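You operate a simulated robot arm through the tools that you are given. There is no shell and no other tool. Be economical: measure what you need, move in short steps, check, and stop when the job is done.

The job below is to be done with a simulated two-armed robot. You get a single attempt, and the scene is never put back.

JOB
Butter the middle of the round tin, holding it steady.
Fine: one hand holds the tin while the other brushes; red brush, butter from the yellow dish; tube base out on the island top first; brush back in the white crock. A coat counts when it lies all over at full strength: go over it till it gets no stronger.

The check looks at the end state, three seconds after you hand in, the way a careful person would. Anything else that was tipped, shoved, dropped, spilled or broken makes it a failure.

ROBOT AND FRAMES
Two 7-joint arms with two-finger parallel grippers on one trunk that stands fixed in place. Base frame: the origin is at the foot of the trunk, x ahead of it, y to its left, z up; the work surface is at about z = 930. Units: mm, rad, N and s.
The left shoulder is at [70, 174, 1265], the right one opposite. With the tool pointing down near the work surface each hand reaches from about 320 to 880 mm from the base axis, measured 20 degrees to its own side. Payload 3.91 kg a hand.
The tool frame of a hand sits at the grasp point between the pads (the TCP): z along the fingers, y along the line on which they close. The tips reach 30 mm beyond it. Largest opening 110 mm; finger width 20, thickness 10; the body of the gripper, 48 by 112 mm, starts 55 mm behind the TCP.
Orientation is that of the tool frame in the base frame, as a unit quaternion [w, x, y, z]. With the fingers straight down and closing along the base's y, the tool's x points along the base's -x, its y along +y and its z along -z.

CONTROLS
- The arms move only by the tool play_rows. It takes "left_plan", "right_plan" or both (then of equal length, played together; a hand with none holds still); each is one flat list of numbers, 7 for each row, row after row: the shift along the base's x, y, z in units of 400 mm (1.0 is 400 mm), then the turn, a rotation vector about the base's x, y, z in units of 60 degrees (1.0 is 60 degrees), then the finger opening in mm, from 0 to 110. In form: [dx, dy, dz, ax, ay, az, gripper, dx, dy, dz, ax, ay, az, gripper, ...]. A call has 1 to 10 rows; each row is the pose to reach, as a shift and turn from the pose commanded when the call began. A call with a number of a shift or a turn outside -1 to 1 is refused whole. Rows are played at 5 a second. More than 50 mm and 0.15 rad between two rows, or a gripper value outside its range, and nothing of the call is played. A pose out of reach is approached as far as the arm can. The call stops where the force on the tool passes 80 N (or 10 N more than at its start, if that is more) or the arm is blocked; 0.2 s more then pass. The fingers move at their own pace (about 108 mm/s each) and stop on an object; they squeeze with about 30 N. The grip force told is the motor's: it shows also when the fingers shut on nothing. Time passes only in rows, and 0.2 s behind the last, so rows that repeat a pose let the fingers close. The reply holds the time, the measured pose of the TCP, the force on the tool along the base axes, the opening and the grip force, in the units named above and with some noise, with the torque about the TCP (base axes, N m) and any sound that the robot's microphone picked up.
- Cameras (640 x 400 px; columns grow to the right, rows downward): "scene" is now at [130.8, -32.6, 1511]; the picture's right is [-0.37, -0.93, -0.00], its down [-0.56, 0.22, -0.80] and it looks along [0.74, -0.29, -0.60] (base axes); focal length 241 px, centre (320, 200). "left" rides on the left gripper at [80, -14, -114] in its tool frame; the picture's right is [0.18, 0.98, 0.00], its down [-0.78, 0.14, -0.62] and it looks along [-0.61, 0.11, 0.79] (tool axes); focal length 243 px, centre (320, 200). "right" rides on the right gripper at [80, 14, -114] in its tool frame; the picture's right is [-0.18, 0.98, 0.00], its down [-0.78, -0.14, -0.62] and it looks along [-0.61, -0.11, 0.79] (tool axes); focal length 243 px, centre (320, 200). There is no depth. A picture from a camera that has moved, and an enlarged one, comes with that camera's place and axes in the base frame and with its lens.
- snapshot(camera): a new picture of that camera. It takes no simulated time.
- lift_body(by): slides the trunk up (or, below 0, down) by that many mm; the arms and the scene camera ride with it, the base frame stays. It gives what a move gives, with no picture.
- aim_head(pan, tilt): turns the head with the scene camera to pan (to the left, within 1.501 rad either way) and tilt (down, from -0.506 to 1.204), counted from straight ahead of the robot. It gives what a move gives.
- inspect(camera, box): a new picture of the part [left, top, right, bottom] of that camera's present view, enlarged. It takes no simulated time.
- finish_job(): hands the job in; it is judged then, once.

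Work in short steps. Places have to be worked out from the pictures, the camera data and where the tool is seen: move nearer, look again, correct. Check each grasp and each placing, and mend what went wrong. You have 120 turns and 74 pictures in all, those below and enlarged ones among them. Open the grippers and draw the arms clear of the work before you hand the job in, unless the task says otherwise; then end with one line.

The tools are called after ">>>" by a JSON object that holds its "method" and its "body". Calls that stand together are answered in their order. play_rows: Moves the arms, as the interface text tells. Its arguments: {"type":"object","properties":{"left_plan":{"type":"array"},"right_plan":{"type":"array"}},"required":[]} The other tools are called the same way: lift_body (by) slides the trunk up or down; aim_head (pan, tilt) turns the head that bears the scene camera; snapshot (camera) takes a picture; inspect (camera, box) takes an enlarged picture of a part of a camera's view; finish_job () hands the job in.

At the start:

```text
time_s: 0.0
left_tcp_pos: [591.4, -40.1, 1360.2]
left_ee_rot: [-0.001, 0.0, 1.0, 0.0]
left_wrist_force: [0.7, -0.4, -0.6]
left_ft_torque: [-0.03, 0.0, 0.01]
left_width: 110.1
left_grip_force: 0.1
right_tcp_pos: [474.0, -504.0, 1334.7]
right_ee_rot: [0.0, 0.0, 1.0, 0.0]
right_wrist_force: [0.0, -1.1, -0.2]
right_ft_torque: [-0.03, 0.0, -0.02]
right_width: 110.0
right_grip_force: 0.1
trunk travel left (down, up): [-700.0, 240.0]
head pan, tilt: [-0.377, 0.642]
```

scene: 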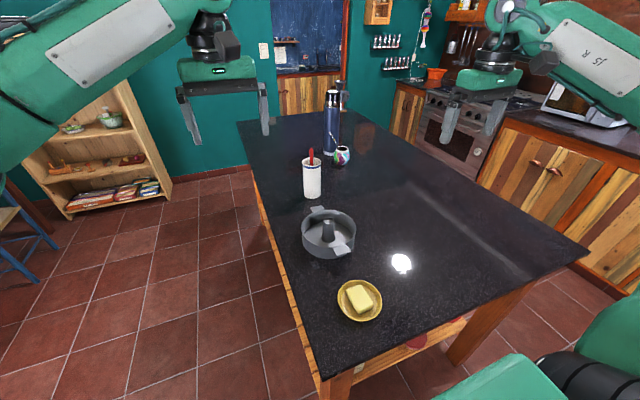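
right: 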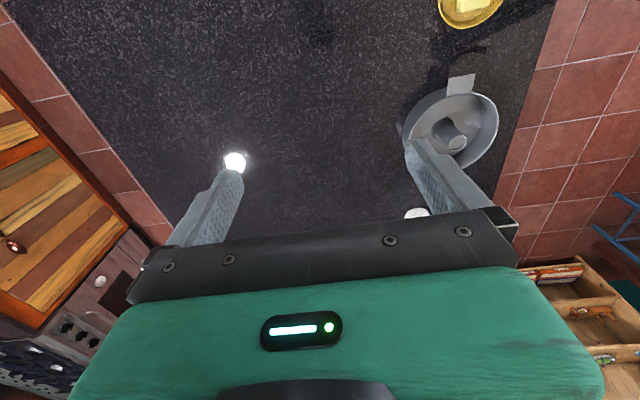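
left: 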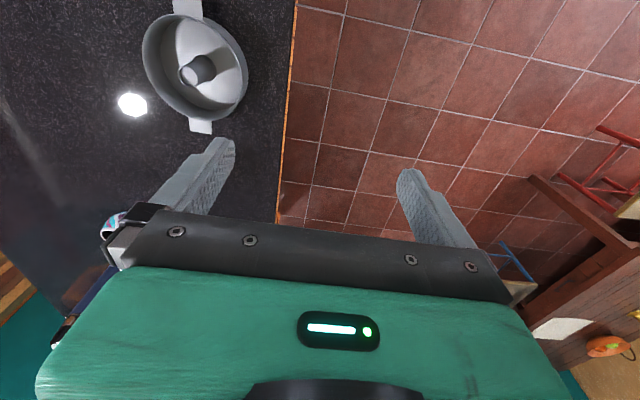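

I'll take enlarged views of the tin, the crock and the dish to work out their shapes and places.

>>> {"method": "inspect", "body": {"camera": "scene", "box": [280, 190, 400, 265]}}

>>> {"method": "inspect", "body": {"camera": "scene", "box": [270, 80, 398, 210]}}

>>> {"method": "inspect", "body": {"camera": "scene", "box": [310, 265, 410, 335]}}

>>> {"method": "inspect", "body": {"camera": "left", "box": [100, 0, 290, 140]}}

```text
5.33 times, centred on (340, 228) of scene
camera zoom: at [130.8, -32.6, 1511.0], right [-0.37, -0.93, 0.0], down [-0.56, 0.22, -0.8], along [0.74, -0.29, -0.6], focal length 1288 px, centre (213, 53)
```

zoom: 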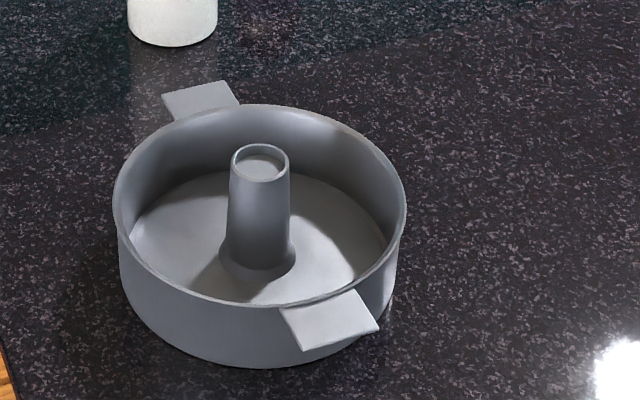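

```text
3.08 times, centred on (334, 145) of scene
camera zoom: at [130.8, -32.6, 1511.0], right [-0.37, -0.93, 0.0], down [-0.56, 0.22, -0.8], along [0.74, -0.29, -0.6], focal length 743 px, centre (277, 369)
```

zoom: 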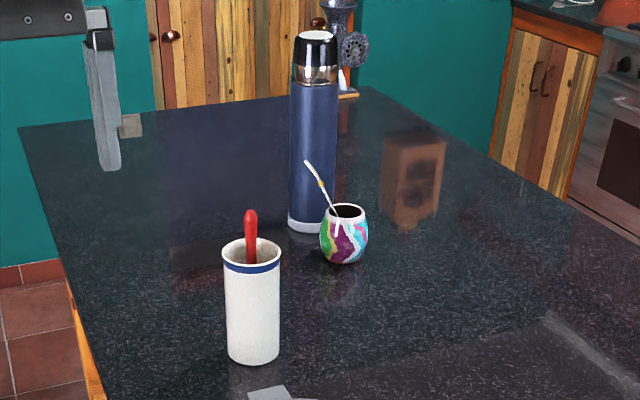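

```text
5.71 times, centred on (360, 300) of scene
camera zoom: at [130.8, -32.6, 1511.0], right [-0.37, -0.93, 0.0], down [-0.56, 0.22, -0.8], along [0.74, -0.29, -0.6], focal length 1379 px, centre (91, -371)
```

zoom: 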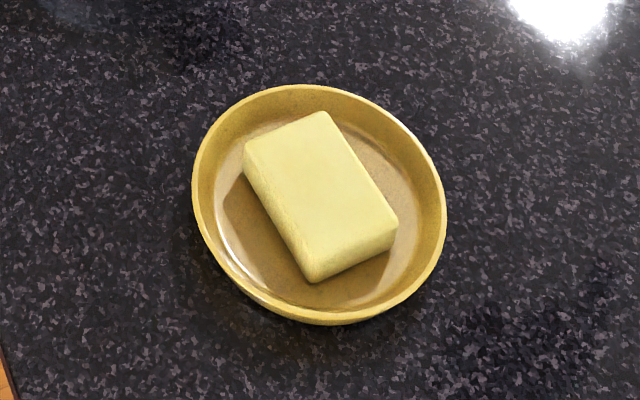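

```text
2.86 times, centred on (195, 70) of left
camera zoom: at [512.3, -55.3, 1473.1], right [-0.18, 0.98, 0.0], down [0.78, 0.14, 0.62], along [0.61, 0.11, -0.79], focal length 693 px, centre (677, 571)
```

zoom: 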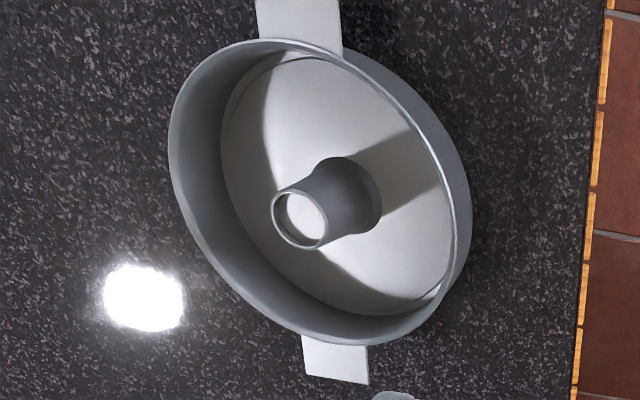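

The tube's top is at about [645, -264, 1003], triangulated from two cameras. The tin's rim is about 172 mm across with tabs along x, and the crock is near [918, -305] with its rim at z≈1066. I'll bring the open right hand above the tube to look at it from close by.

>>> {"method": "play_rows", "body": {"right_plan": [0.0534, 0.075, -0.0421, 0, 0, 0, 110, 0.1068, 0.15, -0.0842, 0, 0, 0, 110, 0.1602, 0.225, -0.1263, 0, 0, 0, 110, 0.2136, 0.3, -0.1684, 0, 0, 0, 110, 0.267, 0.375, -0.2105, 0, 0, 0, 110, 0.3204, 0.45, -0.2526, 0, 0, 0, 110, 0.3738, 0.525, -0.2947, 0, 0, 0, 110, 0.4275, 0.6, -0.337, 0, 0, 0, 110]}}

>>> {"method": "snapshot", "body": {"camera": "right"}}

>>> {"method": "snapshot", "body": {"camera": "scene"}}

```text
time_s: 1.8
left_tcp_pos: [593.7, -39.2, 1359.2]
left_ee_rot: [-0.001, 0.0, 1.0, -0.001]
left_wrist_force: [0.5, 0.8, -0.9]
left_ft_torque: [-0.02, -0.01, 0.01]
left_width: 109.9
left_grip_force: 0.1
right_tcp_pos: [646.2, -261.8, 1199.3]
right_ee_rot: [0.0, 0.001, 1.0, 0.0]
right_wrist_force: [0.3, -0.5, -0.4]
right_ft_torque: [-0.01, 0.0, -0.02]
right_width: 110.0
right_grip_force: 0.1
trunk travel left (down, up): [-700.0, 240.0]
head pan, tilt: [-0.377, 0.642]
```

```text
66 pictures are left
camera right: at [567.2, -247.5, 1312.7], right [0.18, 0.98, 0.0], down [0.78, -0.14, 0.61], along [0.6, -0.11, -0.79], focal length 243 px, centre (320, 200)
```

right: 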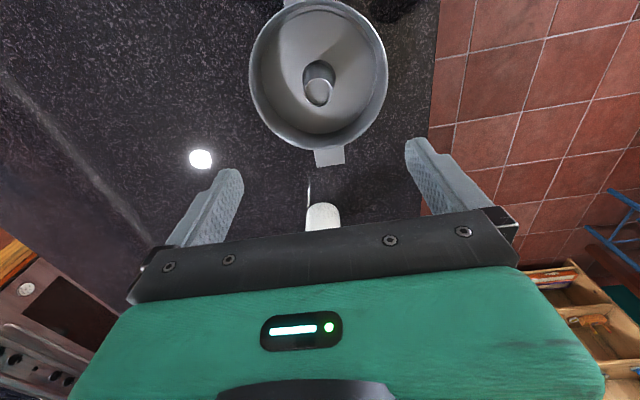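

```text
65 pictures are left
camera scene: at [132.4, -30.9, 1510.9], right [-0.37, -0.93, 0.0], down [-0.56, 0.22, -0.8], along [0.74, -0.3, -0.6], focal length 241 px, centre (320, 200)
```

scene: 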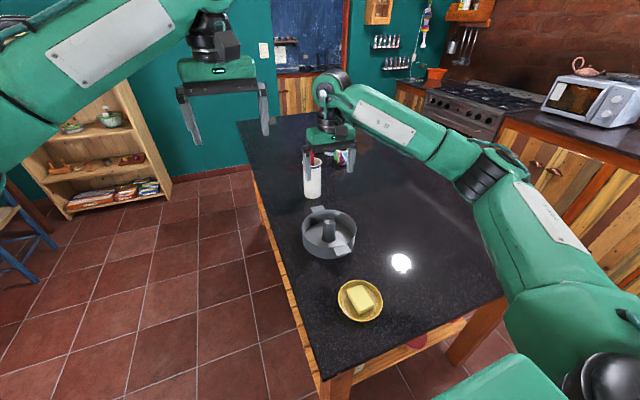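

The right view puts the tube top at about [642, -264, 1003], in line with the earlier estimate. I'll go down with the open fingers astride the tube to z≈985.

>>> {"method": "play_rows", "body": {"right_plan": [-0.003, 0, -0.1, 0, 0, 0, 110, -0.003, 0, -0.2, 0, 0, 0, 110, -0.003, 0, -0.3, 0, 0, 0, 110, -0.003, 0, -0.4, 0, 0, 0, 110, -0.003, 0, -0.48, 0, 0, 0, 110, -0.003, 0, -0.535, 0, 0, 0, 110]}}

>>> {"method": "inspect", "body": {"camera": "scene", "box": [270, 150, 400, 265]}}

>>> {"method": "snapshot", "body": {"camera": "right"}}

```text
time_s: 3.2
left_tcp_pos: [592.2, -41.6, 1359.4]
left_ee_rot: [0.0, 0.001, 1.0, 0.0]
left_wrist_force: [0.2, -0.1, 0.5]
left_ft_torque: [-0.02, 0.0, -0.06]
left_width: 110.1
left_grip_force: 0.1
right_tcp_pos: [645.3, -262.9, 985.1]
right_ee_rot: [-0.001, 0.001, 1.0, 0.0]
right_wrist_force: [-0.2, 0.0, 0.5]
right_ft_torque: [-0.03, -0.01, 0.03]
right_width: 109.9
right_grip_force: 0.0
trunk travel left (down, up): [-700.0, 240.0]
head pan, tilt: [-0.377, 0.642]
```

```text
3.48 times, centred on (335, 208) of scene
camera zoom: at [131.0, -32.7, 1511.0], right [-0.37, -0.93, 0.0], down [-0.56, 0.22, -0.8], along [0.74, -0.29, -0.6], focal length 840 px, centre (268, 174)
```

zoom: 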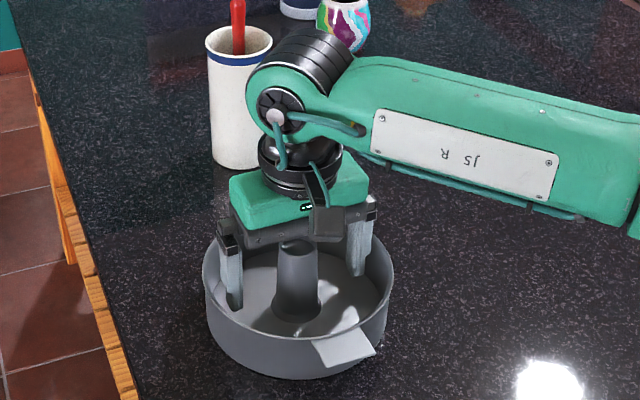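

```text
63 pictures are left
camera right: at [564.7, -249.0, 1097.9], right [0.18, 0.98, 0.0], down [0.78, -0.14, 0.62], along [0.61, -0.11, -0.79], focal length 243 px, centre (320, 200)
```

right: 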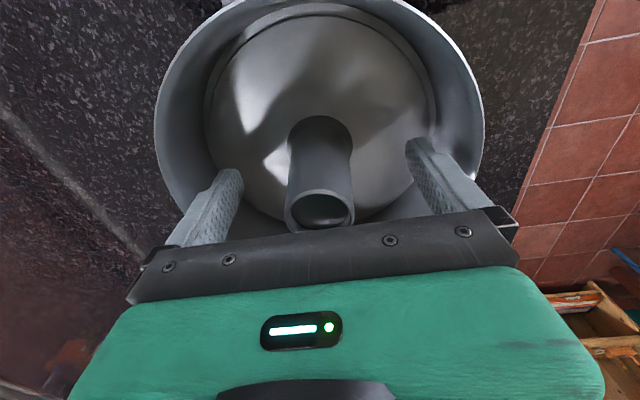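

The tube stands centred between the fingers, so I close on it.

>>> {"method": "play_rows", "body": {"right_plan": [-0.003, 0, 0, 0, 0, 0, 60, -0.003, 0, 0, 0, 0, 0, 30, -0.003, 0, 0, 0, 0, 0, 10, -0.003, 0, 0, 0, 0, 0, 10]}}

```text
time_s: 4.2
left_tcp_pos: [592.6, -40.1, 1359.9]
left_ee_rot: [0.0, 0.0, 1.0, -0.001]
left_wrist_force: [-0.3, 0.2, 0.6]
left_ft_torque: [0.01, 0.01, -0.01]
left_width: 110.0
left_grip_force: 0.2
right_tcp_pos: [642.8, -262.7, 986.2]
right_ee_rot: [0.0, 0.0, 1.0, 0.0]
right_wrist_force: [-0.6, 0.2, -0.3]
right_ft_torque: [-0.04, -0.03, 0.03]
right_width: 37.6
right_grip_force: 29.7
trunk travel left (down, up): [-700.0, 240.0]
head pan, tilt: [-0.377, 0.642]
```

The grip holds on 37.6 mm. I lift straight up, slowly at first.

>>> {"method": "play_rows", "body": {"right_plan": [0, 0, 0.02, 0, 0, 0, 10, 0, 0, 0.05, 0, 0, 0, 10, 0, 0, 0.1, 0, 0, 0, 10, 0, 0, 0.16, 0, 0, 0, 10, 0, 0, 0.24, 0, 0, 0, 10, 0, 0, 0.32, 0, 0, 0, 10]}}

>>> {"method": "inspect", "body": {"camera": "scene", "box": [250, 120, 420, 275]}}

```text
time_s: 5.6
left_tcp_pos: [592.9, -39.5, 1358.9]
left_ee_rot: [0.0, 0.0, 1.0, 0.0]
left_wrist_force: [-0.2, 1.8, -0.2]
left_ft_torque: [-0.03, 0.03, -0.02]
left_width: 109.9
left_grip_force: 0.0
right_tcp_pos: [642.8, -263.1, 1114.3]
right_ee_rot: [0.0, 0.0, 1.0, 0.0]
right_wrist_force: [0.0, 0.5, -0.7]
right_ft_torque: [0.04, -0.03, -0.01]
right_width: 37.5
right_grip_force: 30.0
trunk travel left (down, up): [-700.0, 240.0]
head pan, tilt: [-0.377, 0.642]
```

```text
2.58 times, centred on (335, 198) of scene
camera zoom: at [130.6, -31.9, 1511.0], right [-0.37, -0.93, 0.0], down [-0.56, 0.22, -0.8], along [0.74, -0.29, -0.6], focal length 623 px, centre (281, 206)
```

zoom: 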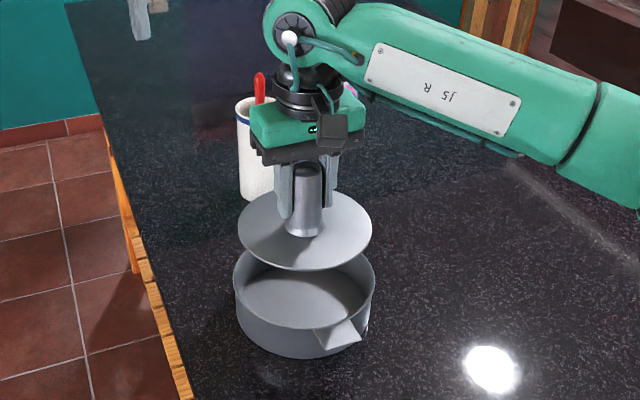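

The base is out cleanly and the tin has its own floor. I carry the base to clear island top near [605, -505] and lower it partway.

>>> {"method": "play_rows", "body": {"right_plan": [-0.015, -0.1, 0.02, 0, 0, 0, 10, -0.03, -0.2, 0.02, 0, 0, 0, 10, -0.05, -0.3, 0.02, 0, 0, 0, 10, -0.07, -0.4, 0.02, 0, 0, 0, 10, -0.09, -0.5, 0.0, 0, 0, 0, 10, -0.1, -0.6, -0.05, 0, 0, 0, 10, -0.1, -0.6, -0.14, 0, 0, 0, 10, -0.1, -0.6, -0.22, 0, 0, 0, 10, -0.1, -0.6, -0.28, 0, 0, 0, 10]}}

>>> {"method": "snapshot", "body": {"camera": "scene"}}

```text
time_s: 7.6
left_tcp_pos: [592.9, -41.1, 1360.1]
left_ee_rot: [0.0, 0.001, 1.0, 0.001]
left_wrist_force: [-0.7, -0.3, 0.2]
left_ft_torque: [-0.03, 0.02, 0.0]
left_width: 109.8
left_grip_force: 0.0
right_tcp_pos: [602.6, -504.0, 1002.6]
right_ee_rot: [0.0, 0.0, 1.0, 0.001]
right_wrist_force: [0.3, 0.3, -0.4]
right_ft_torque: [0.04, -0.01, 0.01]
right_width: 37.6
right_grip_force: 30.3
trunk travel left (down, up): [-700.0, 240.0]
head pan, tilt: [-0.377, 0.642]
```

```text
61 pictures are left
camera scene: at [131.2, -33.2, 1511.0], right [-0.37, -0.93, 0.0], down [-0.56, 0.22, -0.8], along [0.74, -0.29, -0.6], focal length 241 px, centre (320, 200)
```

scene: 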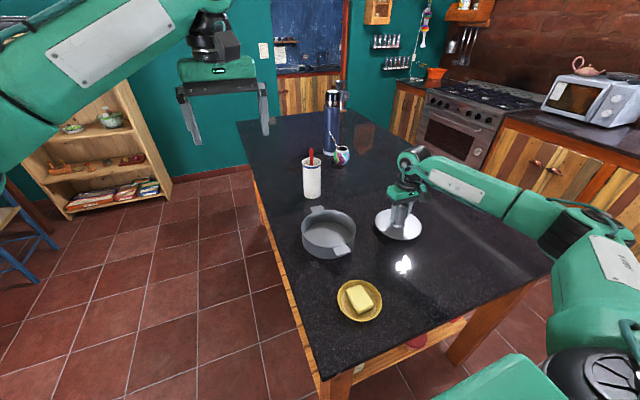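

The spot is clear. I lower in small steps and watch the force.

>>> {"method": "play_rows", "body": {"right_plan": [0, 0, -0.015, 0, 0, 0, 10, 0, 0, -0.03, 0, 0, 0, 10, 0, 0, -0.04, 0, 0, 0, 10]}}

>>> {"method": "play_rows", "body": {"right_plan": [0, 0, -0.004, 0, 0, 0, 10, 0, 0, -0.004, 0, 0, 0, 10]}}

```text
time_s: 8.4
left_tcp_pos: [591.8, -40.3, 1360.1]
left_ee_rot: [0.0, 0.0, 1.0, 0.0]
left_wrist_force: [0.7, -0.7, -0.1]
left_ft_torque: [0.01, 0.02, -0.03]
left_width: 110.1
left_grip_force: 0.1
right_tcp_pos: [603.0, -504.0, 986.1]
right_ee_rot: [0.0, 0.001, 1.0, -0.001]
right_wrist_force: [0.3, 0.0, -0.3]
right_ft_torque: [0.01, 0.02, 0.0]
right_width: 37.6
right_grip_force: 30.0
trunk travel left (down, up): [-700.0, 240.0]
head pan, tilt: [-0.377, 0.642]
```

```text
time_s: 9.0
left_tcp_pos: [593.3, -40.3, 1360.1]
left_ee_rot: [0.0, 0.0, 1.0, 0.0]
left_wrist_force: [-0.3, -0.2, -0.6]
left_ft_torque: [-0.01, -0.01, -0.01]
left_width: 110.1
left_grip_force: 0.1
right_tcp_pos: [603.1, -504.1, 985.6]
right_ee_rot: [-0.001, 0.001, 1.0, 0.0]
right_wrist_force: [0.1, 0.5, -0.7]
right_ft_torque: [-0.01, -0.01, -0.01]
right_width: 37.7
right_grip_force: 30.0
trunk travel left (down, up): [-700.0, 240.0]
head pan, tilt: [-0.377, 0.642]
```

No contact yet, so I go on down in 1.6 mm steps.

>>> {"method": "play_rows", "body": {"right_plan": [0, 0, -0.004, 0, 0, 0, 10, 0, 0, -0.004, 0, 0, 0, 10]}}

>>> {"method": "play_rows", "body": {"right_plan": [0, 0, -0.004, 0, 0, 0, 10, 0, 0, -0.004, 0, 0, 0, 10]}}

>>> {"method": "inspect", "body": {"camera": "scene", "box": [360, 180, 440, 250]}}

```text
time_s: 9.6
left_tcp_pos: [591.3, -41.4, 1359.3]
left_ee_rot: [0.0, 0.001, 1.0, 0.0]
left_wrist_force: [-1.3, 0.6, 0.8]
left_ft_torque: [0.04, -0.01, -0.02]
left_width: 110.0
left_grip_force: 0.0
right_tcp_pos: [604.1, -504.1, 983.5]
right_ee_rot: [0.0, 0.0, 1.0, 0.001]
right_wrist_force: [0.4, -0.3, -0.8]
right_ft_torque: [0.0, -0.01, 0.01]
right_width: 37.8
right_grip_force: 30.3
trunk travel left (down, up): [-700.0, 240.0]
head pan, tilt: [-0.377, 0.642]
```

```text
time_s: 10.2
left_tcp_pos: [592.1, -39.6, 1359.3]
left_ee_rot: [0.0, 0.001, 1.0, 0.0]
left_wrist_force: [0.1, -0.5, -0.2]
left_ft_torque: [-0.01, -0.04, 0.03]
left_width: 110.1
left_grip_force: 0.0
right_tcp_pos: [603.3, -505.0, 982.8]
right_ee_rot: [0.0, 0.0, 1.0, 0.001]
right_wrist_force: [0.4, -1.3, 2.7]
right_ft_torque: [-0.14, 0.14, 0.11]
right_width: 37.5
right_grip_force: 29.5
trunk travel left (down, up): [-700.0, 240.0]
head pan, tilt: [-0.377, 0.642]
```

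```text
5.71 times, centred on (400, 215) of scene
camera zoom: at [130.7, -32.4, 1511.1], right [-0.37, -0.93, 0.0], down [-0.56, 0.22, -0.8], along [0.74, -0.29, -0.6], focal length 1379 px, centre (-137, 114)
```

zoom: 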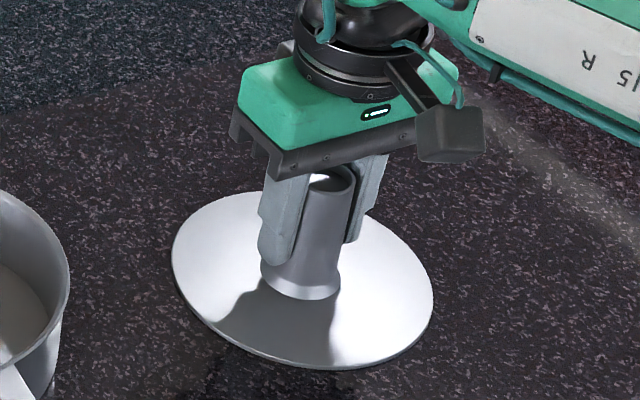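

Contact is felt (2.7 N), so the base rests on the island. I open and draw straight up.

>>> {"method": "play_rows", "body": {"right_plan": [0, 0, 0, 0, 0, 0, 60, 0, 0, 0, 0, 0, 0, 90, 0, 0, 0, 0, 0, 0, 90, 0, 0, 0.1, 0, 0, 0, 90, 0, 0, 0.2, 0, 0, 0, 90, 0, 0, 0.32, 0, 0, 0, 90, 0, 0, 0.44, 0, 0, 0, 90, 0, 0, 0.55, 0, 0, 0, 90]}}

>>> {"method": "snapshot", "body": {"camera": "scene"}}

>>> {"method": "inspect", "body": {"camera": "scene", "box": [290, 195, 370, 265]}}

>>> {"method": "inspect", "body": {"camera": "scene", "box": [295, 140, 355, 205]}}

```text
time_s: 12.0
left_tcp_pos: [592.9, -40.0, 1359.2]
left_ee_rot: [0.0, 0.0, 1.0, -0.001]
left_wrist_force: [0.5, -0.6, 0.5]
left_ft_torque: [-0.01, 0.0, -0.02]
left_width: 109.9
left_grip_force: 0.2
right_tcp_pos: [602.3, -503.2, 1202.0]
right_ee_rot: [0.0, 0.001, 1.0, 0.0]
right_wrist_force: [0.3, -0.4, 0.3]
right_ft_torque: [0.0, 0.02, -0.02]
right_width: 90.0
right_grip_force: 0.1
trunk travel left (down, up): [-700.0, 240.0]
head pan, tilt: [-0.377, 0.642]
```

```text
59 pictures are left
camera scene: at [130.5, -31.7, 1511.0], right [-0.37, -0.93, 0.0], down [-0.56, 0.22, -0.8], along [0.74, -0.29, -0.6], focal length 241 px, centre (320, 200)
```

scene: 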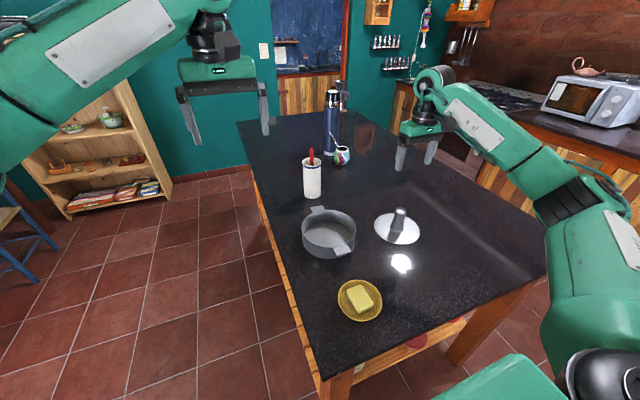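

```text
5.71 times, centred on (330, 230) of scene
camera zoom: at [130.5, -31.7, 1511.0], right [-0.37, -0.93, 0.0], down [-0.56, 0.22, -0.8], along [0.74, -0.29, -0.6], focal length 1379 px, centre (263, 29)
```

zoom: 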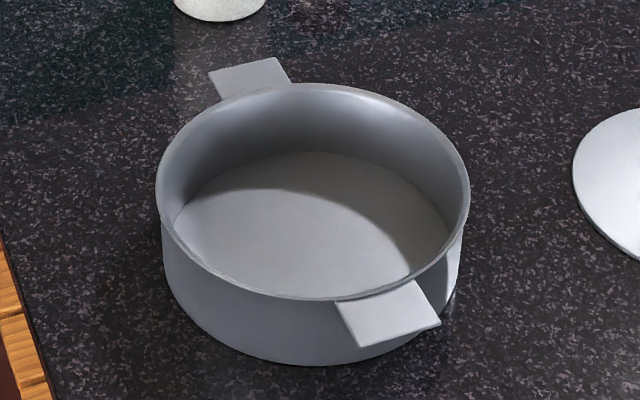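

```text
6.15 times, centred on (325, 172) of scene
camera zoom: at [130.5, -31.7, 1511.0], right [-0.37, -0.93, 0.0], down [-0.56, 0.22, -0.8], along [0.74, -0.29, -0.6], focal length 1486 px, centre (289, 369)
```

zoom: 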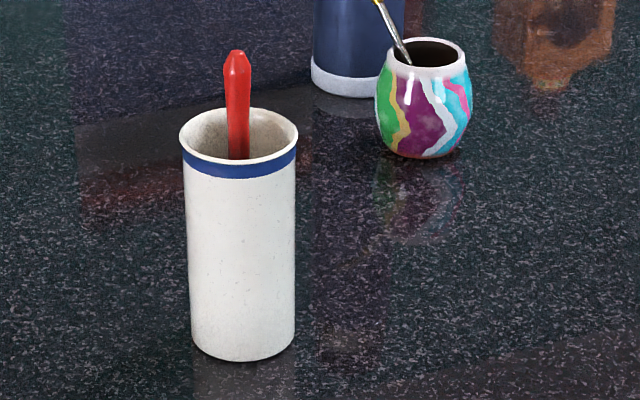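

The base stands upright on the island, and the tin's plain floor is bare. I bring the right hand towards the crock with its fingers tilted 40° forward, since the crock is far out, and move the left hand aside.

>>> {"method": "play_rows", "body": {"right_plan": [0.0616, 0.0638, 0.015, 0, -0.0834, 0, 60, 0.1232, 0.1276, 0.03, 0, -0.1668, 0, 60, 0.1848, 0.1914, 0.045, 0, -0.25, 0, 60, 0.2464, 0.2552, 0.06, 0, -0.3336, 0, 60, 0.308, 0.319, 0.075, 0, -0.417, 0, 60, 0.3696, 0.3828, 0.09, 0, -0.5, 0, 60, 0.4312, 0.4466, 0.105, 0, -0.5838, 0, 60, 0.4925, 0.51, 0.12, 0, -0.667, 0, 60], "left_plan": [0, 0.04, 0, 0, 0, 0, 110, 0, 0.08, 0, 0, 0, 0, 110, 0, 0.12, 0, 0, 0, 0, 110, 0, 0.16, 0, 0, 0, 0, 110, 0, 0.2, 0, 0, 0, 0, 110, 0, 0.25, 0, 0, 0, 0, 110, 0, 0.3, 0, 0, 0, 0, 110, 0, 0.35, 0, 0, 0, 0, 110]}}

>>> {"method": "snapshot", "body": {"camera": "right"}}

>>> {"method": "snapshot", "body": {"camera": "scene"}}

```text
time_s: 13.8
left_tcp_pos: [594.0, 103.4, 1358.8]
left_ee_rot: [0.0, 0.001, 1.0, -0.001]
left_wrist_force: [0.6, 0.6, 0.6]
left_ft_torque: [-0.07, 0.01, 0.0]
left_width: 109.9
left_grip_force: 0.0
right_tcp_pos: [800.8, -298.8, 1249.6]
right_ee_rot: [0.343, 0.0, 0.939, -0.001]
right_wrist_force: [-0.1, 0.8, -0.2]
right_ft_torque: [-0.03, -0.03, -0.02]
right_width: 59.9
right_grip_force: 0.1
trunk travel left (down, up): [-700.0, 240.0]
head pan, tilt: [-0.377, 0.642]
```

```text
56 pictures are left
camera right: at [666.7, -283.6, 1284.5], right [0.14, 0.98, 0.11], down [0.2, -0.14, 0.97], along [0.97, -0.11, -0.21], focal length 243 px, centre (320, 200)
```

right: 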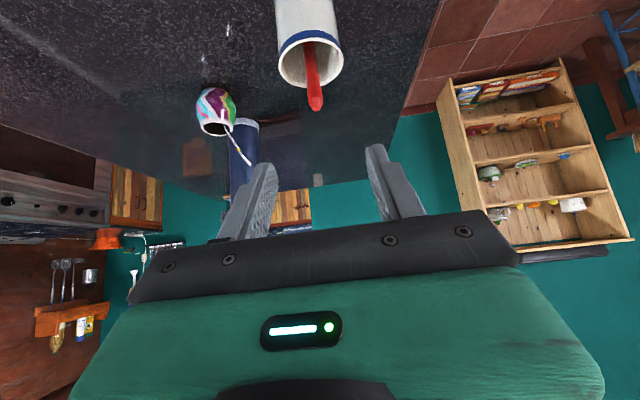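

```text
55 pictures are left
camera scene: at [131.4, -30.1, 1511.0], right [-0.37, -0.93, 0.0], down [-0.56, 0.22, -0.8], along [0.74, -0.3, -0.6], focal length 241 px, centre (320, 200)
```

scene: 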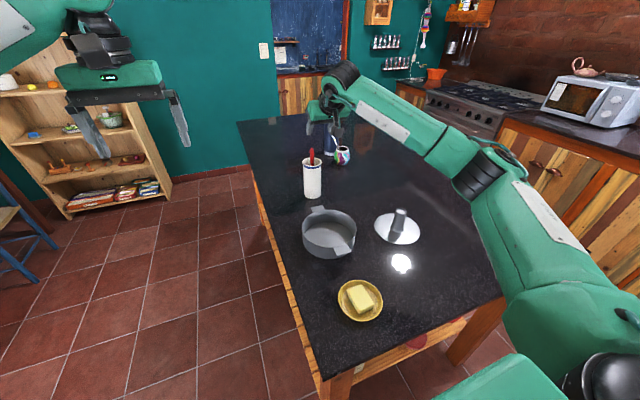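

I triangulate the handle's tip at about [899, -302, 1133] and the crock's rim centre at about [899, -300, 1076]. A closer look at the handle's lean before the approach.

>>> {"method": "inspect", "body": {"camera": "right", "box": [250, 0, 370, 120]}}

```text
3.33 times, centred on (310, 60) of right
camera zoom: at [666.7, -283.6, 1284.5], right [0.14, 0.98, 0.11], down [0.2, -0.14, 0.97], along [0.97, -0.11, -0.21], focal length 809 px, centre (353, 667)
```

zoom: 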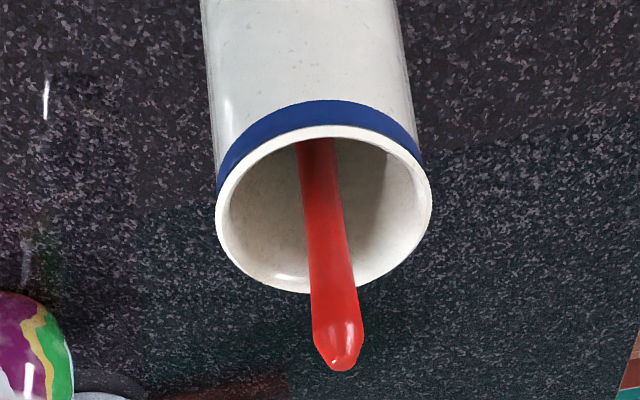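

The handle is upright, about 17 mm thick. I move to a point 70 mm short of the grasp along the finger direction, with a 60 mm opening.

>>> {"method": "play_rows", "body": {"right_plan": [0.045, -0.003, -0.07, 0, 0, 0, 60, 0.09, -0.006, -0.145, 0, 0, 0, 60, 0.135, -0.0075, -0.22, 0, 0, 0, 60]}}

>>> {"method": "snapshot", "body": {"camera": "right"}}

>>> {"method": "inspect", "body": {"camera": "scene", "box": [280, 110, 370, 205]}}

```text
time_s: 14.6
left_tcp_pos: [594.2, 98.8, 1358.7]
left_ee_rot: [0.0, 0.001, 1.0, 0.0]
left_wrist_force: [1.3, 0.2, 0.0]
left_ft_torque: [-0.03, 0.01, -0.01]
left_width: 109.8
left_grip_force: 0.1
right_tcp_pos: [855.3, -303.3, 1161.1]
right_ee_rot: [0.342, 0.0, 0.94, 0.0]
right_wrist_force: [-0.7, 0.0, 0.0]
right_ft_torque: [-0.04, -0.02, -0.01]
right_width: 59.8
right_grip_force: 0.1
trunk travel left (down, up): [-700.0, 240.0]
head pan, tilt: [-0.377, 0.642]
```

```text
53 pictures are left
camera right: at [720.7, -288.4, 1195.4], right [0.14, 0.98, 0.12], down [0.2, -0.14, 0.97], along [0.97, -0.11, -0.21], focal length 243 px, centre (320, 200)
```

right: 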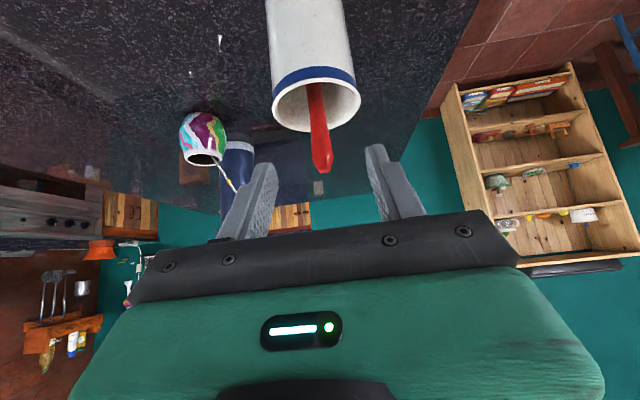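

```text
4.21 times, centred on (325, 158) of scene
camera zoom: at [131.7, -32.8, 1510.9], right [-0.37, -0.93, 0.0], down [-0.56, 0.22, -0.8], along [0.74, -0.29, -0.6], focal length 1016 px, centre (299, 379)
```

zoom: 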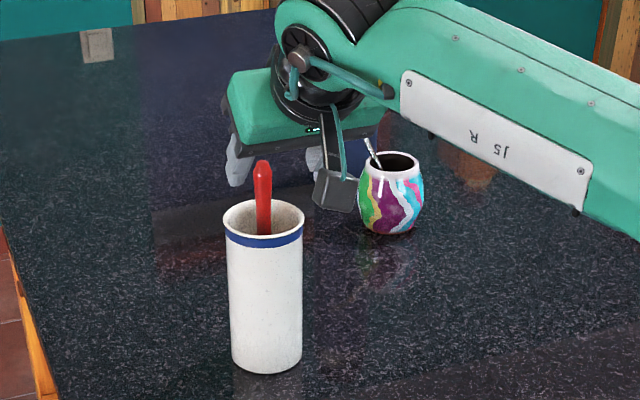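

The new view gives the handle's tip at [899, -304, 1134], which agrees. I advance along the fingers to the grasp at z≈1108.

>>> {"method": "play_rows", "body": {"right_plan": [0.036, -0.001, -0.044, 0, 0, 0, 60, 0.073, -0.002, -0.088, 0, 0, 0, 60, 0.11, -0.002, -0.132, 0, 0, 0, 60]}}

>>> {"method": "snapshot", "body": {"camera": "right"}}

>>> {"method": "inspect", "body": {"camera": "scene", "box": [280, 130, 350, 205]}}

```text
time_s: 15.4
left_tcp_pos: [592.3, 100.1, 1360.3]
left_ee_rot: [0.0, 0.0, 1.0, 0.0]
left_wrist_force: [0.4, 0.0, 0.5]
left_ft_torque: [-0.02, -0.01, -0.01]
left_width: 110.1
left_grip_force: 0.0
right_tcp_pos: [896.4, -303.2, 1109.6]
right_ee_rot: [0.343, 0.001, 0.939, -0.001]
right_wrist_force: [-0.3, -0.5, 2.5]
right_ft_torque: [0.01, 0.01, 0.01]
right_width: 60.2
right_grip_force: 0.4
trunk travel left (down, up): [-700.0, 240.0]
head pan, tilt: [-0.377, 0.642]
```

```text
51 pictures are left
camera right: at [763.0, -288.2, 1144.3], right [0.14, 0.98, 0.12], down [0.2, -0.14, 0.97], along [0.97, -0.11, -0.21], focal length 243 px, centre (320, 200)
```

right: 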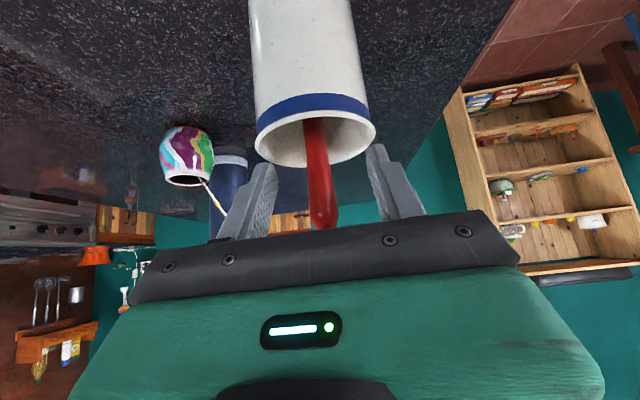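

```text
5.33 times, centred on (315, 168) of scene
camera zoom: at [130.3, -31.6, 1511.2], right [-0.37, -0.93, 0.0], down [-0.56, 0.22, -0.8], along [0.74, -0.29, -0.6], focal length 1288 px, centre (347, 373)
```

zoom: 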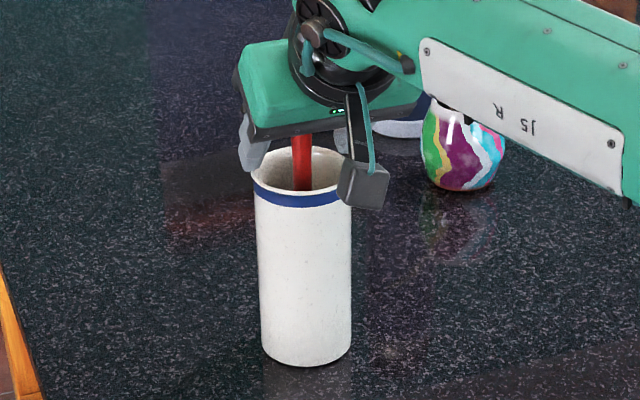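

There is 2.5 N upward, so a fingertip may just touch the crock's rim. I rise 6 mm and check the force before closing.

>>> {"method": "play_rows", "body": {"right_plan": [0.003, 0, 0.015, 0, 0, 0, 60, 0.003, 0, 0.015, 0, 0, 0, 60]}}

```text
time_s: 16.0
left_tcp_pos: [592.7, 100.1, 1359.0]
left_ee_rot: [0.0, 0.0, 1.0, -0.001]
left_wrist_force: [-0.7, 0.1, -0.3]
left_ft_torque: [-0.01, -0.02, 0.0]
left_width: 109.8
left_grip_force: 0.1
right_tcp_pos: [897.8, -303.7, 1114.3]
right_ee_rot: [0.342, 0.0, 0.94, -0.001]
right_wrist_force: [-0.3, 0.7, 0.1]
right_ft_torque: [-0.02, 0.02, -0.02]
right_width: 60.1
right_grip_force: 0.1
trunk travel left (down, up): [-700.0, 240.0]
head pan, tilt: [-0.377, 0.642]
```

The contact is gone, so I close on the handle.

>>> {"method": "play_rows", "body": {"right_plan": [0, 0, 0, 0, 0, 0, 40, 0, 0, 0, 0, 0, 0, 20, 0, 0, 0, 0, 0, 0, 5, 0, 0, 0, 0, 0, 0, 5]}}

>>> {"method": "inspect", "body": {"camera": "right", "box": [220, 60, 430, 240]}}

```text
time_s: 17.0
left_tcp_pos: [593.3, 100.1, 1359.9]
left_ee_rot: [0.0, 0.0, 1.0, 0.0]
left_wrist_force: [-0.6, -0.2, -0.2]
left_ft_torque: [0.0, 0.0, 0.0]
left_width: 110.0
left_grip_force: 0.0
right_tcp_pos: [898.0, -302.9, 1114.9]
right_ee_rot: [0.342, 0.0, 0.94, 0.0]
right_wrist_force: [-0.2, 0.6, 0.4]
right_ft_torque: [0.05, 0.02, 0.01]
right_width: 13.7
right_grip_force: 30.1
trunk travel left (down, up): [-700.0, 240.0]
head pan, tilt: [-0.377, 0.642]
```

```text
2.22 times, centred on (325, 150) of right
camera zoom: at [764.5, -288.7, 1149.6], right [0.14, 0.98, 0.11], down [0.2, -0.14, 0.97], along [0.97, -0.11, -0.21], focal length 539 px, centre (309, 311)
```

zoom: 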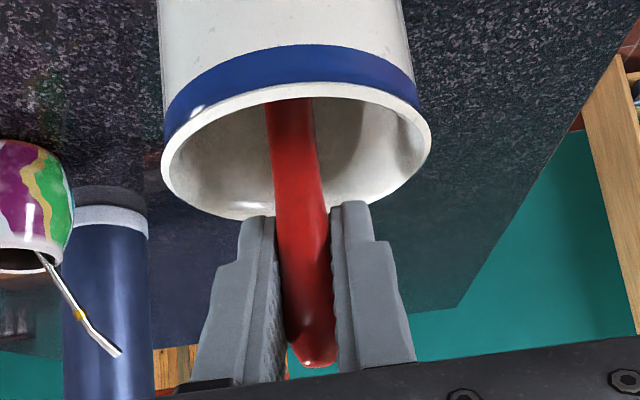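

The handle is gripped (13.7 mm). I lift straight up by 200 mm.

>>> {"method": "play_rows", "body": {"right_plan": [0, 0, 0.03, 0, 0, 0, 5, 0, 0, 0.08, 0, 0, 0, 5, 0, 0, 0.13, 0, 0, 0, 5, 0, 0, 0.19, 0, 0, 0, 5, 0, 0, 0.25, 0, 0, 0, 5, 0, 0, 0.31, 0, 0, 0, 5, 0, 0, 0.37, 0, 0, 0, 5, 0, 0, 0.43, 0, 0, 0, 5, 0, 0, 0.48, 0, 0, 0, 5, 0, 0, 0.5, 0, 0, 0, 5]}}

>>> {"method": "inspect", "body": {"camera": "scene", "box": [260, 60, 390, 205]}}

>>> {"method": "snapshot", "body": {"camera": "right"}}

```text
time_s: 19.2
left_tcp_pos: [592.6, 99.3, 1359.6]
left_ee_rot: [0.0, 0.0, 1.0, 0.001]
left_wrist_force: [-0.2, -0.6, -0.1]
left_ft_torque: [0.0, -0.04, 0.02]
left_width: 110.0
left_grip_force: 0.2
right_tcp_pos: [899.4, -304.1, 1314.3]
right_ee_rot: [0.343, 0.001, 0.939, 0.0]
right_wrist_force: [0.3, -0.4, -0.1]
right_ft_torque: [0.0, 0.0, 0.02]
right_width: 13.4
right_grip_force: 29.5
trunk travel left (down, up): [-700.0, 240.0]
head pan, tilt: [-0.377, 0.642]
```

```text
2.76 times, centred on (325, 132) of scene
camera zoom: at [130.9, -32.3, 1511.0], right [-0.37, -0.93, 0.0], down [-0.56, 0.22, -0.8], along [0.74, -0.29, -0.6], focal length 666 px, centre (306, 386)
```

zoom: 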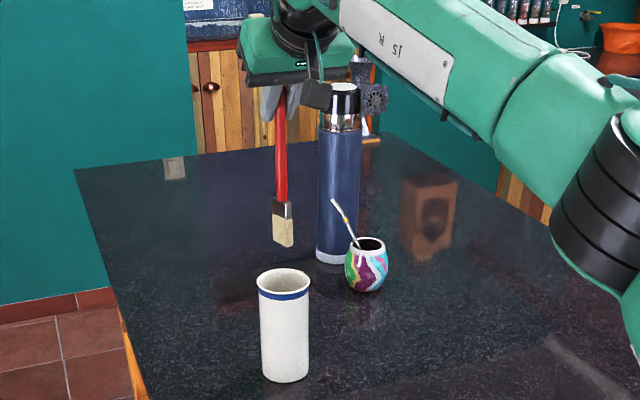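

```text
47 pictures are left
camera right: at [765.1, -289.0, 1349.7], right [0.14, 0.98, 0.11], down [0.2, -0.14, 0.97], along [0.97, -0.11, -0.21], focal length 243 px, centre (320, 200)
```

right: 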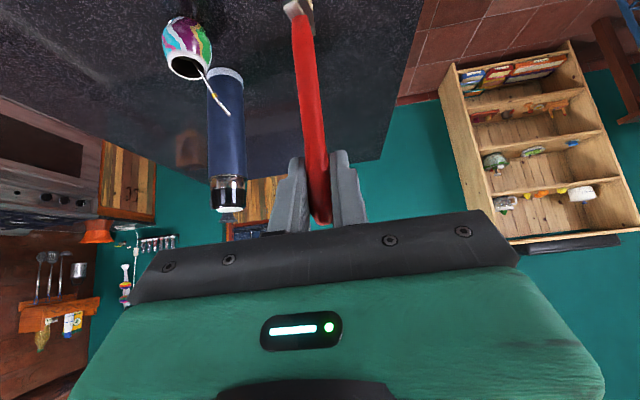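

The brush is out: bristles about 27 mm wide, with their tip about 180 mm below the TCP. I bring it back over the island at this height and yaw the hand 60° so that its body trails to the right, leaving room for the left hand at the near tab.

>>> {"method": "play_rows", "body": {"right_plan": [-0.106, 0.014, 0, 0, 0, 0.125, 5, -0.212, 0.028, 0, 0, 0, 0.25, 5, -0.318, 0.041, 0, 0, 0, 0.375, 5, -0.424, 0.055, 0, 0, 0, 0.5, 5, -0.53, 0.069, 0, 0, 0, 0.625, 5, -0.636, 0.083, 0, 0, 0, 0.75, 5, -0.742, 0.096, 0, 0, 0, 0.875, 5, -0.8475, 0.11, 0, 0, 0, 1.0, 5]}}

>>> {"method": "snapshot", "body": {"camera": "scene"}}

```text
time_s: 21.0
left_tcp_pos: [593.5, 95.4, 1359.8]
left_ee_rot: [0.0, 0.001, 1.0, 0.0]
left_wrist_force: [0.5, -0.6, 0.3]
left_ft_torque: [0.04, 0.03, 0.01]
left_width: 110.0
left_grip_force: 0.0
right_tcp_pos: [569.9, -237.8, 1350.2]
right_ee_rot: [0.305, -0.386, 0.861, 0.13]
right_wrist_force: [0.4, -0.9, -1.0]
right_ft_torque: [0.01, 0.0, 0.01]
right_width: 13.8
right_grip_force: 30.3
right hand out of reach, approached as far as the arm can: row 5, 6, 7, 8
trunk travel left (down, up): [-700.0, 240.0]
head pan, tilt: [-0.377, 0.642]
```

```text
46 pictures are left
camera scene: at [130.8, -35.9, 1510.9], right [-0.37, -0.93, 0.0], down [-0.56, 0.22, -0.8], along [0.74, -0.29, -0.6], focal length 241 px, centre (320, 200)
```

scene: 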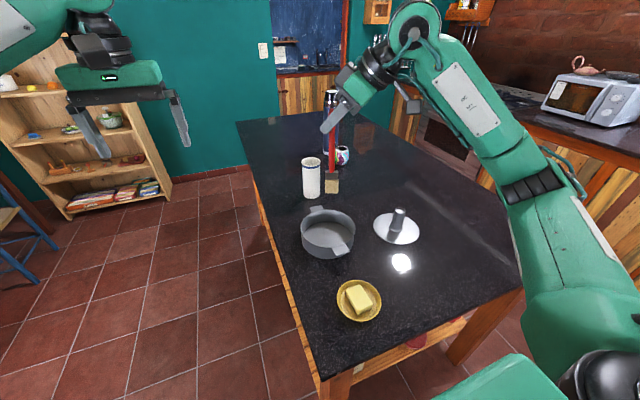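

The 60° yaw at that height is a bit beyond the arm. I settle for about 40° of yaw and come lower, to z≈1210.

>>> {"method": "play_rows", "body": {"right_plan": [0, 0, -0.05, 0, 0, -0.1, 5, 0, 0, -0.1, 0, 0, -0.2, 5, 0, 0, -0.15, 0, 0, -0.3333, 5, 0, 0, -0.2, 0, 0, -0.3333, 5, 0, 0, -0.26, 0, 0, -0.3333, 5]}}

```text
time_s: 22.2
left_tcp_pos: [594.4, 98.6, 1359.2]
left_ee_rot: [0.0, 0.0, 1.0, 0.0]
left_wrist_force: [-0.1, 0.5, 1.1]
left_ft_torque: [0.03, -0.02, 0.0]
left_width: 110.0
left_grip_force: 0.1
right_tcp_pos: [570.5, -234.9, 1247.6]
right_ee_rot: [0.323, -0.23, 0.915, 0.075]
right_wrist_force: [0.1, -1.0, 0.0]
right_ft_torque: [0.01, -0.03, 0.02]
right_width: 13.6
right_grip_force: 29.8
trunk travel left (down, up): [-700.0, 240.0]
head pan, tilt: [-0.377, 0.642]
```

The pose now is yaw ≈28°, tilt 40°. I move above the butter at [398, -242], with the bristle tip about 60 mm above it, and yaw a little more.

>>> {"method": "play_rows", "body": {"right_plan": [-0.086, -0.0035, -0.024, 0, 0, 0.05, 5, -0.172, -0.007, -0.048, 0, 0, 0.1, 5, -0.258, -0.0105, -0.072, 0, 0, 0.15, 5, -0.344, -0.014, -0.096, 0, 0, 0.2, 5, -0.43, -0.018, -0.12, 0, 0, 0.25, 5]}}

>>> {"method": "snapshot", "body": {"camera": "scene"}}

>>> {"method": "inspect", "body": {"camera": "scene", "box": [310, 190, 430, 330]}}

>>> {"method": "snapshot", "body": {"camera": "right"}}

```text
time_s: 23.4
left_tcp_pos: [591.8, 100.6, 1360.6]
left_ee_rot: [0.0, 0.0, 1.0, 0.0]
left_wrist_force: [-0.2, 0.2, 0.4]
left_ft_torque: [0.01, 0.0, -0.01]
left_width: 110.2
left_grip_force: 0.0
right_tcp_pos: [409.9, -245.7, 1204.4]
right_ee_rot: [0.311, -0.35, 0.876, 0.116]
right_wrist_force: [0.5, 0.1, 0.3]
right_ft_torque: [0.0, 0.05, 0.03]
right_width: 13.9
right_grip_force: 29.8
right hand out of reach, approached as far as the arm can: row 5
trunk travel left (down, up): [-700.0, 240.0]
head pan, tilt: [-0.377, 0.642]
```

```text
45 pictures are left
camera scene: at [129.6, -32.8, 1511.1], right [-0.37, -0.93, 0.0], down [-0.56, 0.22, -0.8], along [0.74, -0.29, -0.6], focal length 241 px, centre (320, 200)
```

scene: 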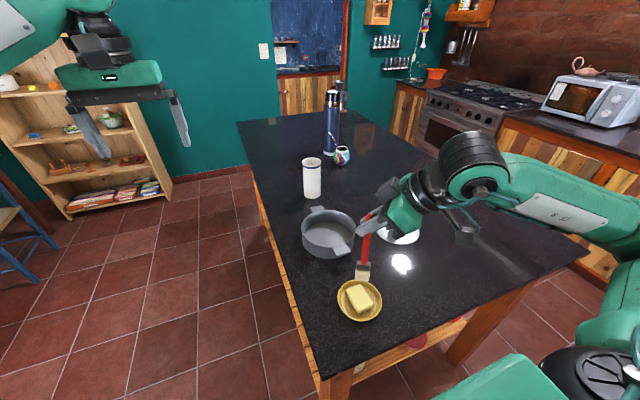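

```text
2.86 times, centred on (370, 260) of scene
camera zoom: at [129.6, -32.8, 1511.1], right [-0.37, -0.93, 0.0], down [-0.56, 0.22, -0.8], along [0.74, -0.29, -0.6], focal length 690 px, centre (177, 29)
```

zoom: 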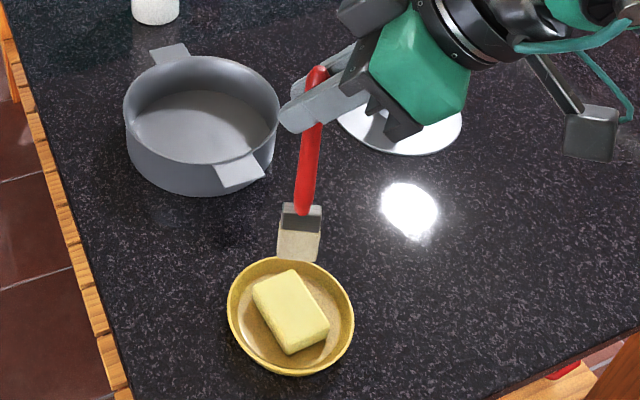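

```text
43 pictures are left
camera right: at [302.6, -326.0, 1242.1], right [-0.57, 0.81, 0.1], down [0.25, 0.06, 0.97], along [0.78, 0.58, -0.23], focal length 243 px, centre (320, 200)
```

right: 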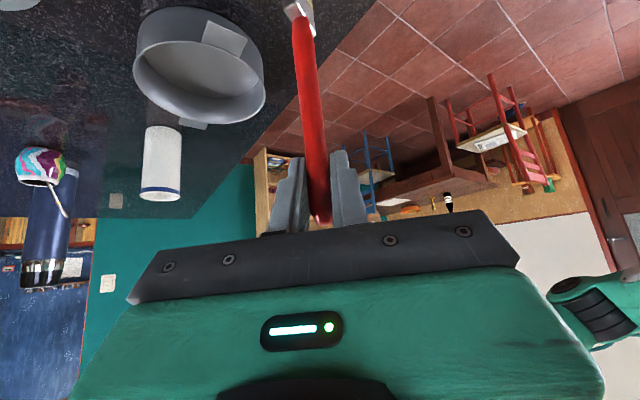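

The brush hangs vertical, its tip about [403, -246, 1024]; the butter's top centre is about [399, -244]. I ease the yaw slightly and lower to about 10 mm above the butter.

>>> {"method": "play_rows", "body": {"right_plan": [-0.012, 0.002, -0.04, 0, 0, -0.06, 5, -0.02, 0.004, -0.08, 0, 0, -0.13, 5, -0.022, 0.005, -0.12, 0, 0, -0.13, 5]}}

>>> {"method": "inspect", "body": {"camera": "scene", "box": [320, 230, 400, 330]}}

```text
time_s: 24.2
left_tcp_pos: [591.9, 99.4, 1359.3]
left_ee_rot: [0.0, 0.0, 1.0, 0.0]
left_wrist_force: [0.5, 0.0, 0.7]
left_ft_torque: [-0.02, -0.02, -0.01]
left_width: 110.2
left_grip_force: 0.0
right_tcp_pos: [434.0, -253.0, 1162.3]
right_ee_rot: [0.317, -0.288, 0.899, 0.095]
right_wrist_force: [0.5, 0.4, 0.6]
right_ft_torque: [0.01, -0.02, 0.01]
right_width: 13.9
right_grip_force: 29.8
right hand out of reach, approached as far as the arm can: row 1, 2, 3
trunk travel left (down, up): [-700.0, 240.0]
head pan, tilt: [-0.377, 0.642]
```

```text
4.00 times, centred on (360, 280) of scene
camera zoom: at [130.8, -32.7, 1511.0], right [-0.37, -0.93, 0.0], down [-0.56, 0.22, -0.8], along [0.74, -0.29, -0.6], focal length 966 px, centre (160, -120)
```

zoom: 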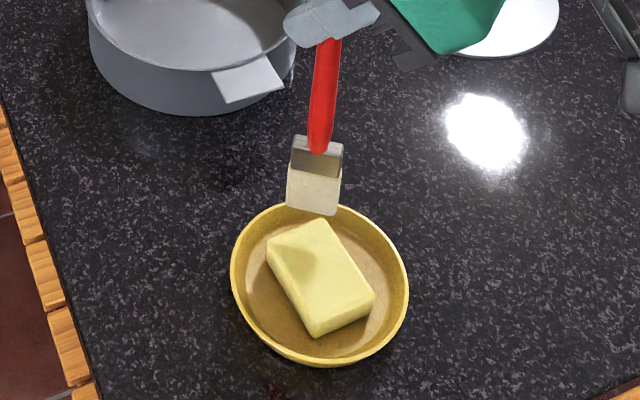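

The arm is too folded here with that tilt. I raise the trunk 150 mm (the hands hold nothing fixed) to give the right arm more room, then come down again.

>>> {"method": "lift_body", "body": {"by": 150}}

>>> {"method": "play_rows", "body": {"right_plan": [-0.03, 0.006, -0.1, 0, 0, 0, 5, -0.06, 0.012, -0.2, 0, 0, 0, 5, -0.088, 0.0225, -0.3, 0, 0, 0, 5, -0.088, 0.0225, -0.38, 0, 0, 0, 5]}}

```text
time_s: 25.9
left_tcp_pos: [592.4, 100.2, 1508.0]
left_ee_rot: [0.0, 0.0, 1.0, 0.0]
left_wrist_force: [-0.3, 0.6, -0.3]
left_ft_torque: [-0.02, 0.03, -0.01]
left_width: 109.9
left_grip_force: 0.2
right_tcp_pos: [434.5, -252.4, 1311.8]
right_ee_rot: [0.317, -0.289, 0.898, 0.095]
right_wrist_force: [-0.1, 0.7, -1.1]
right_ft_torque: [-0.04, -0.03, 0.02]
right_width: 13.8
right_grip_force: 29.6
trunk travel left (down, up): [-850.0, 90.0]
head pan, tilt: [-0.377, 0.642]
```

```text
time_s: 26.9
left_tcp_pos: [593.0, 99.6, 1509.2]
left_ee_rot: [-0.001, 0.0, 1.0, 0.0]
left_wrist_force: [0.1, 0.0, 0.2]
left_ft_torque: [-0.01, 0.02, -0.04]
left_width: 109.7
left_grip_force: 0.1
right_tcp_pos: [414.2, -247.0, 1153.4]
right_ee_rot: [0.317, -0.289, 0.898, 0.096]
right_wrist_force: [-0.3, 0.4, -0.7]
right_ft_torque: [0.03, 0.01, -0.01]
right_width: 13.8
right_grip_force: 30.2
right hand out of reach, approached as far as the arm can: row 1, 2, 3, 4
trunk travel left (down, up): [-850.0, 90.0]
head pan, tilt: [-0.377, 0.642]
```

It is still limited, but nearer. I make the tool 12° steeper, so the bristles lean slightly towards the robot, and shift the TCP so that the tip comes over the butter's centre.

>>> {"method": "play_rows", "body": {"right_plan": [0.0225, 0.031, 0.02, -0.059, 0.081, 0, 5, 0.045, 0.0625, 0.01, -0.118, 0.162, 0, 5]}}

>>> {"method": "inspect", "body": {"camera": "scene", "box": [310, 300, 420, 400]}}

```text
time_s: 27.6
left_tcp_pos: [596.4, 99.6, 1508.0]
left_ee_rot: [0.0, 0.001, 1.0, -0.001]
left_wrist_force: [0.6, -0.4, -0.2]
left_ft_torque: [-0.01, 0.03, 0.01]
left_width: 110.1
left_grip_force: 0.0
right_tcp_pos: [433.9, -221.3, 1156.6]
right_ee_rot: [0.22, -0.299, 0.926, 0.064]
right_wrist_force: [0.0, 0.4, 0.3]
right_ft_torque: [-0.01, -0.03, 0.0]
right_width: 14.0
right_grip_force: 30.1
trunk travel left (down, up): [-850.0, 90.0]
head pan, tilt: [-0.377, 0.642]
```

```text
4.00 times, centred on (365, 350) of scene
camera zoom: at [133.3, -31.3, 1660.8], right [-0.37, -0.93, 0.0], down [-0.56, 0.22, -0.8], along [0.74, -0.3, -0.6], focal length 966 px, centre (140, -400)
```

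zoom: 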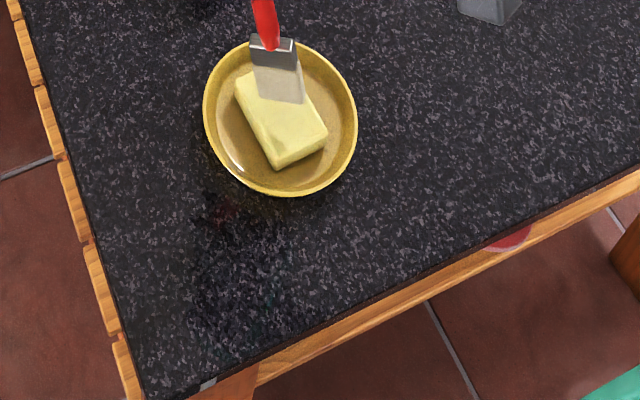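

Now it is within reach and the bristles stand over the block. I lower in small steps until contact.

>>> {"method": "play_rows", "body": {"right_plan": [0, 0, -0.015, 0, 0, 0, 5, 0, 0, -0.03, 0, 0, 0, 5]}}

>>> {"method": "play_rows", "body": {"right_plan": [0, 0, -0.006, 0, 0, 0, 5, 0, 0, -0.012, 0, 0, 0, 5]}}

>>> {"method": "inspect", "body": {"camera": "scene", "box": [330, 300, 400, 360]}}

```text
time_s: 28.1
left_tcp_pos: [594.3, 100.8, 1508.4]
left_ee_rot: [0.001, -0.001, 1.0, 0.0]
left_wrist_force: [0.0, -0.4, 0.2]
left_ft_torque: [0.02, 0.01, 0.0]
left_width: 110.4
left_grip_force: 0.1
right_tcp_pos: [432.4, -223.6, 1145.4]
right_ee_rot: [0.221, -0.298, 0.926, 0.064]
right_wrist_force: [-0.2, -0.3, -0.2]
right_ft_torque: [0.0, 0.01, -0.01]
right_width: 13.6
right_grip_force: 30.2
trunk travel left (down, up): [-850.0, 90.0]
head pan, tilt: [-0.377, 0.642]
```

```text
time_s: 28.8
left_tcp_pos: [593.0, 99.5, 1508.8]
left_ee_rot: [0.0, 0.0, 1.0, 0.0]
left_wrist_force: [-0.3, 0.5, 0.6]
left_ft_torque: [0.0, 0.01, 0.02]
left_width: 110.1
left_grip_force: 0.0
right_tcp_pos: [432.8, -222.9, 1140.9]
right_ee_rot: [0.222, -0.297, 0.927, 0.063]
right_wrist_force: [0.2, 0.7, 0.0]
right_ft_torque: [0.01, -0.02, 0.02]
right_width: 13.7
right_grip_force: 29.8
trunk travel left (down, up): [-850.0, 90.0]
head pan, tilt: [-0.377, 0.642]
```

```text
6.67 times, centred on (365, 330) of scene
camera zoom: at [131.2, -32.3, 1660.9], right [-0.37, -0.93, 0.0], down [-0.56, 0.22, -0.8], along [0.74, -0.29, -0.6], focal length 1609 px, centre (20, -667)
```

zoom: 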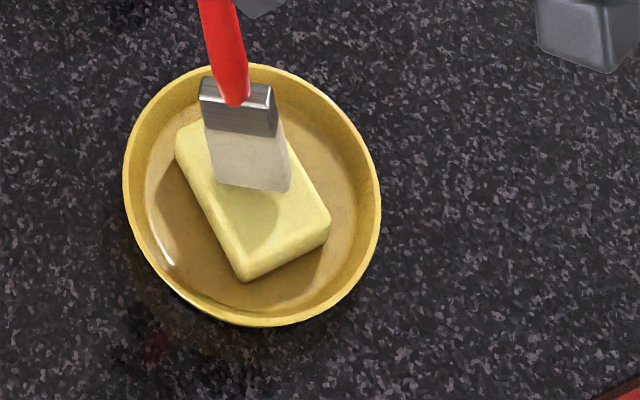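

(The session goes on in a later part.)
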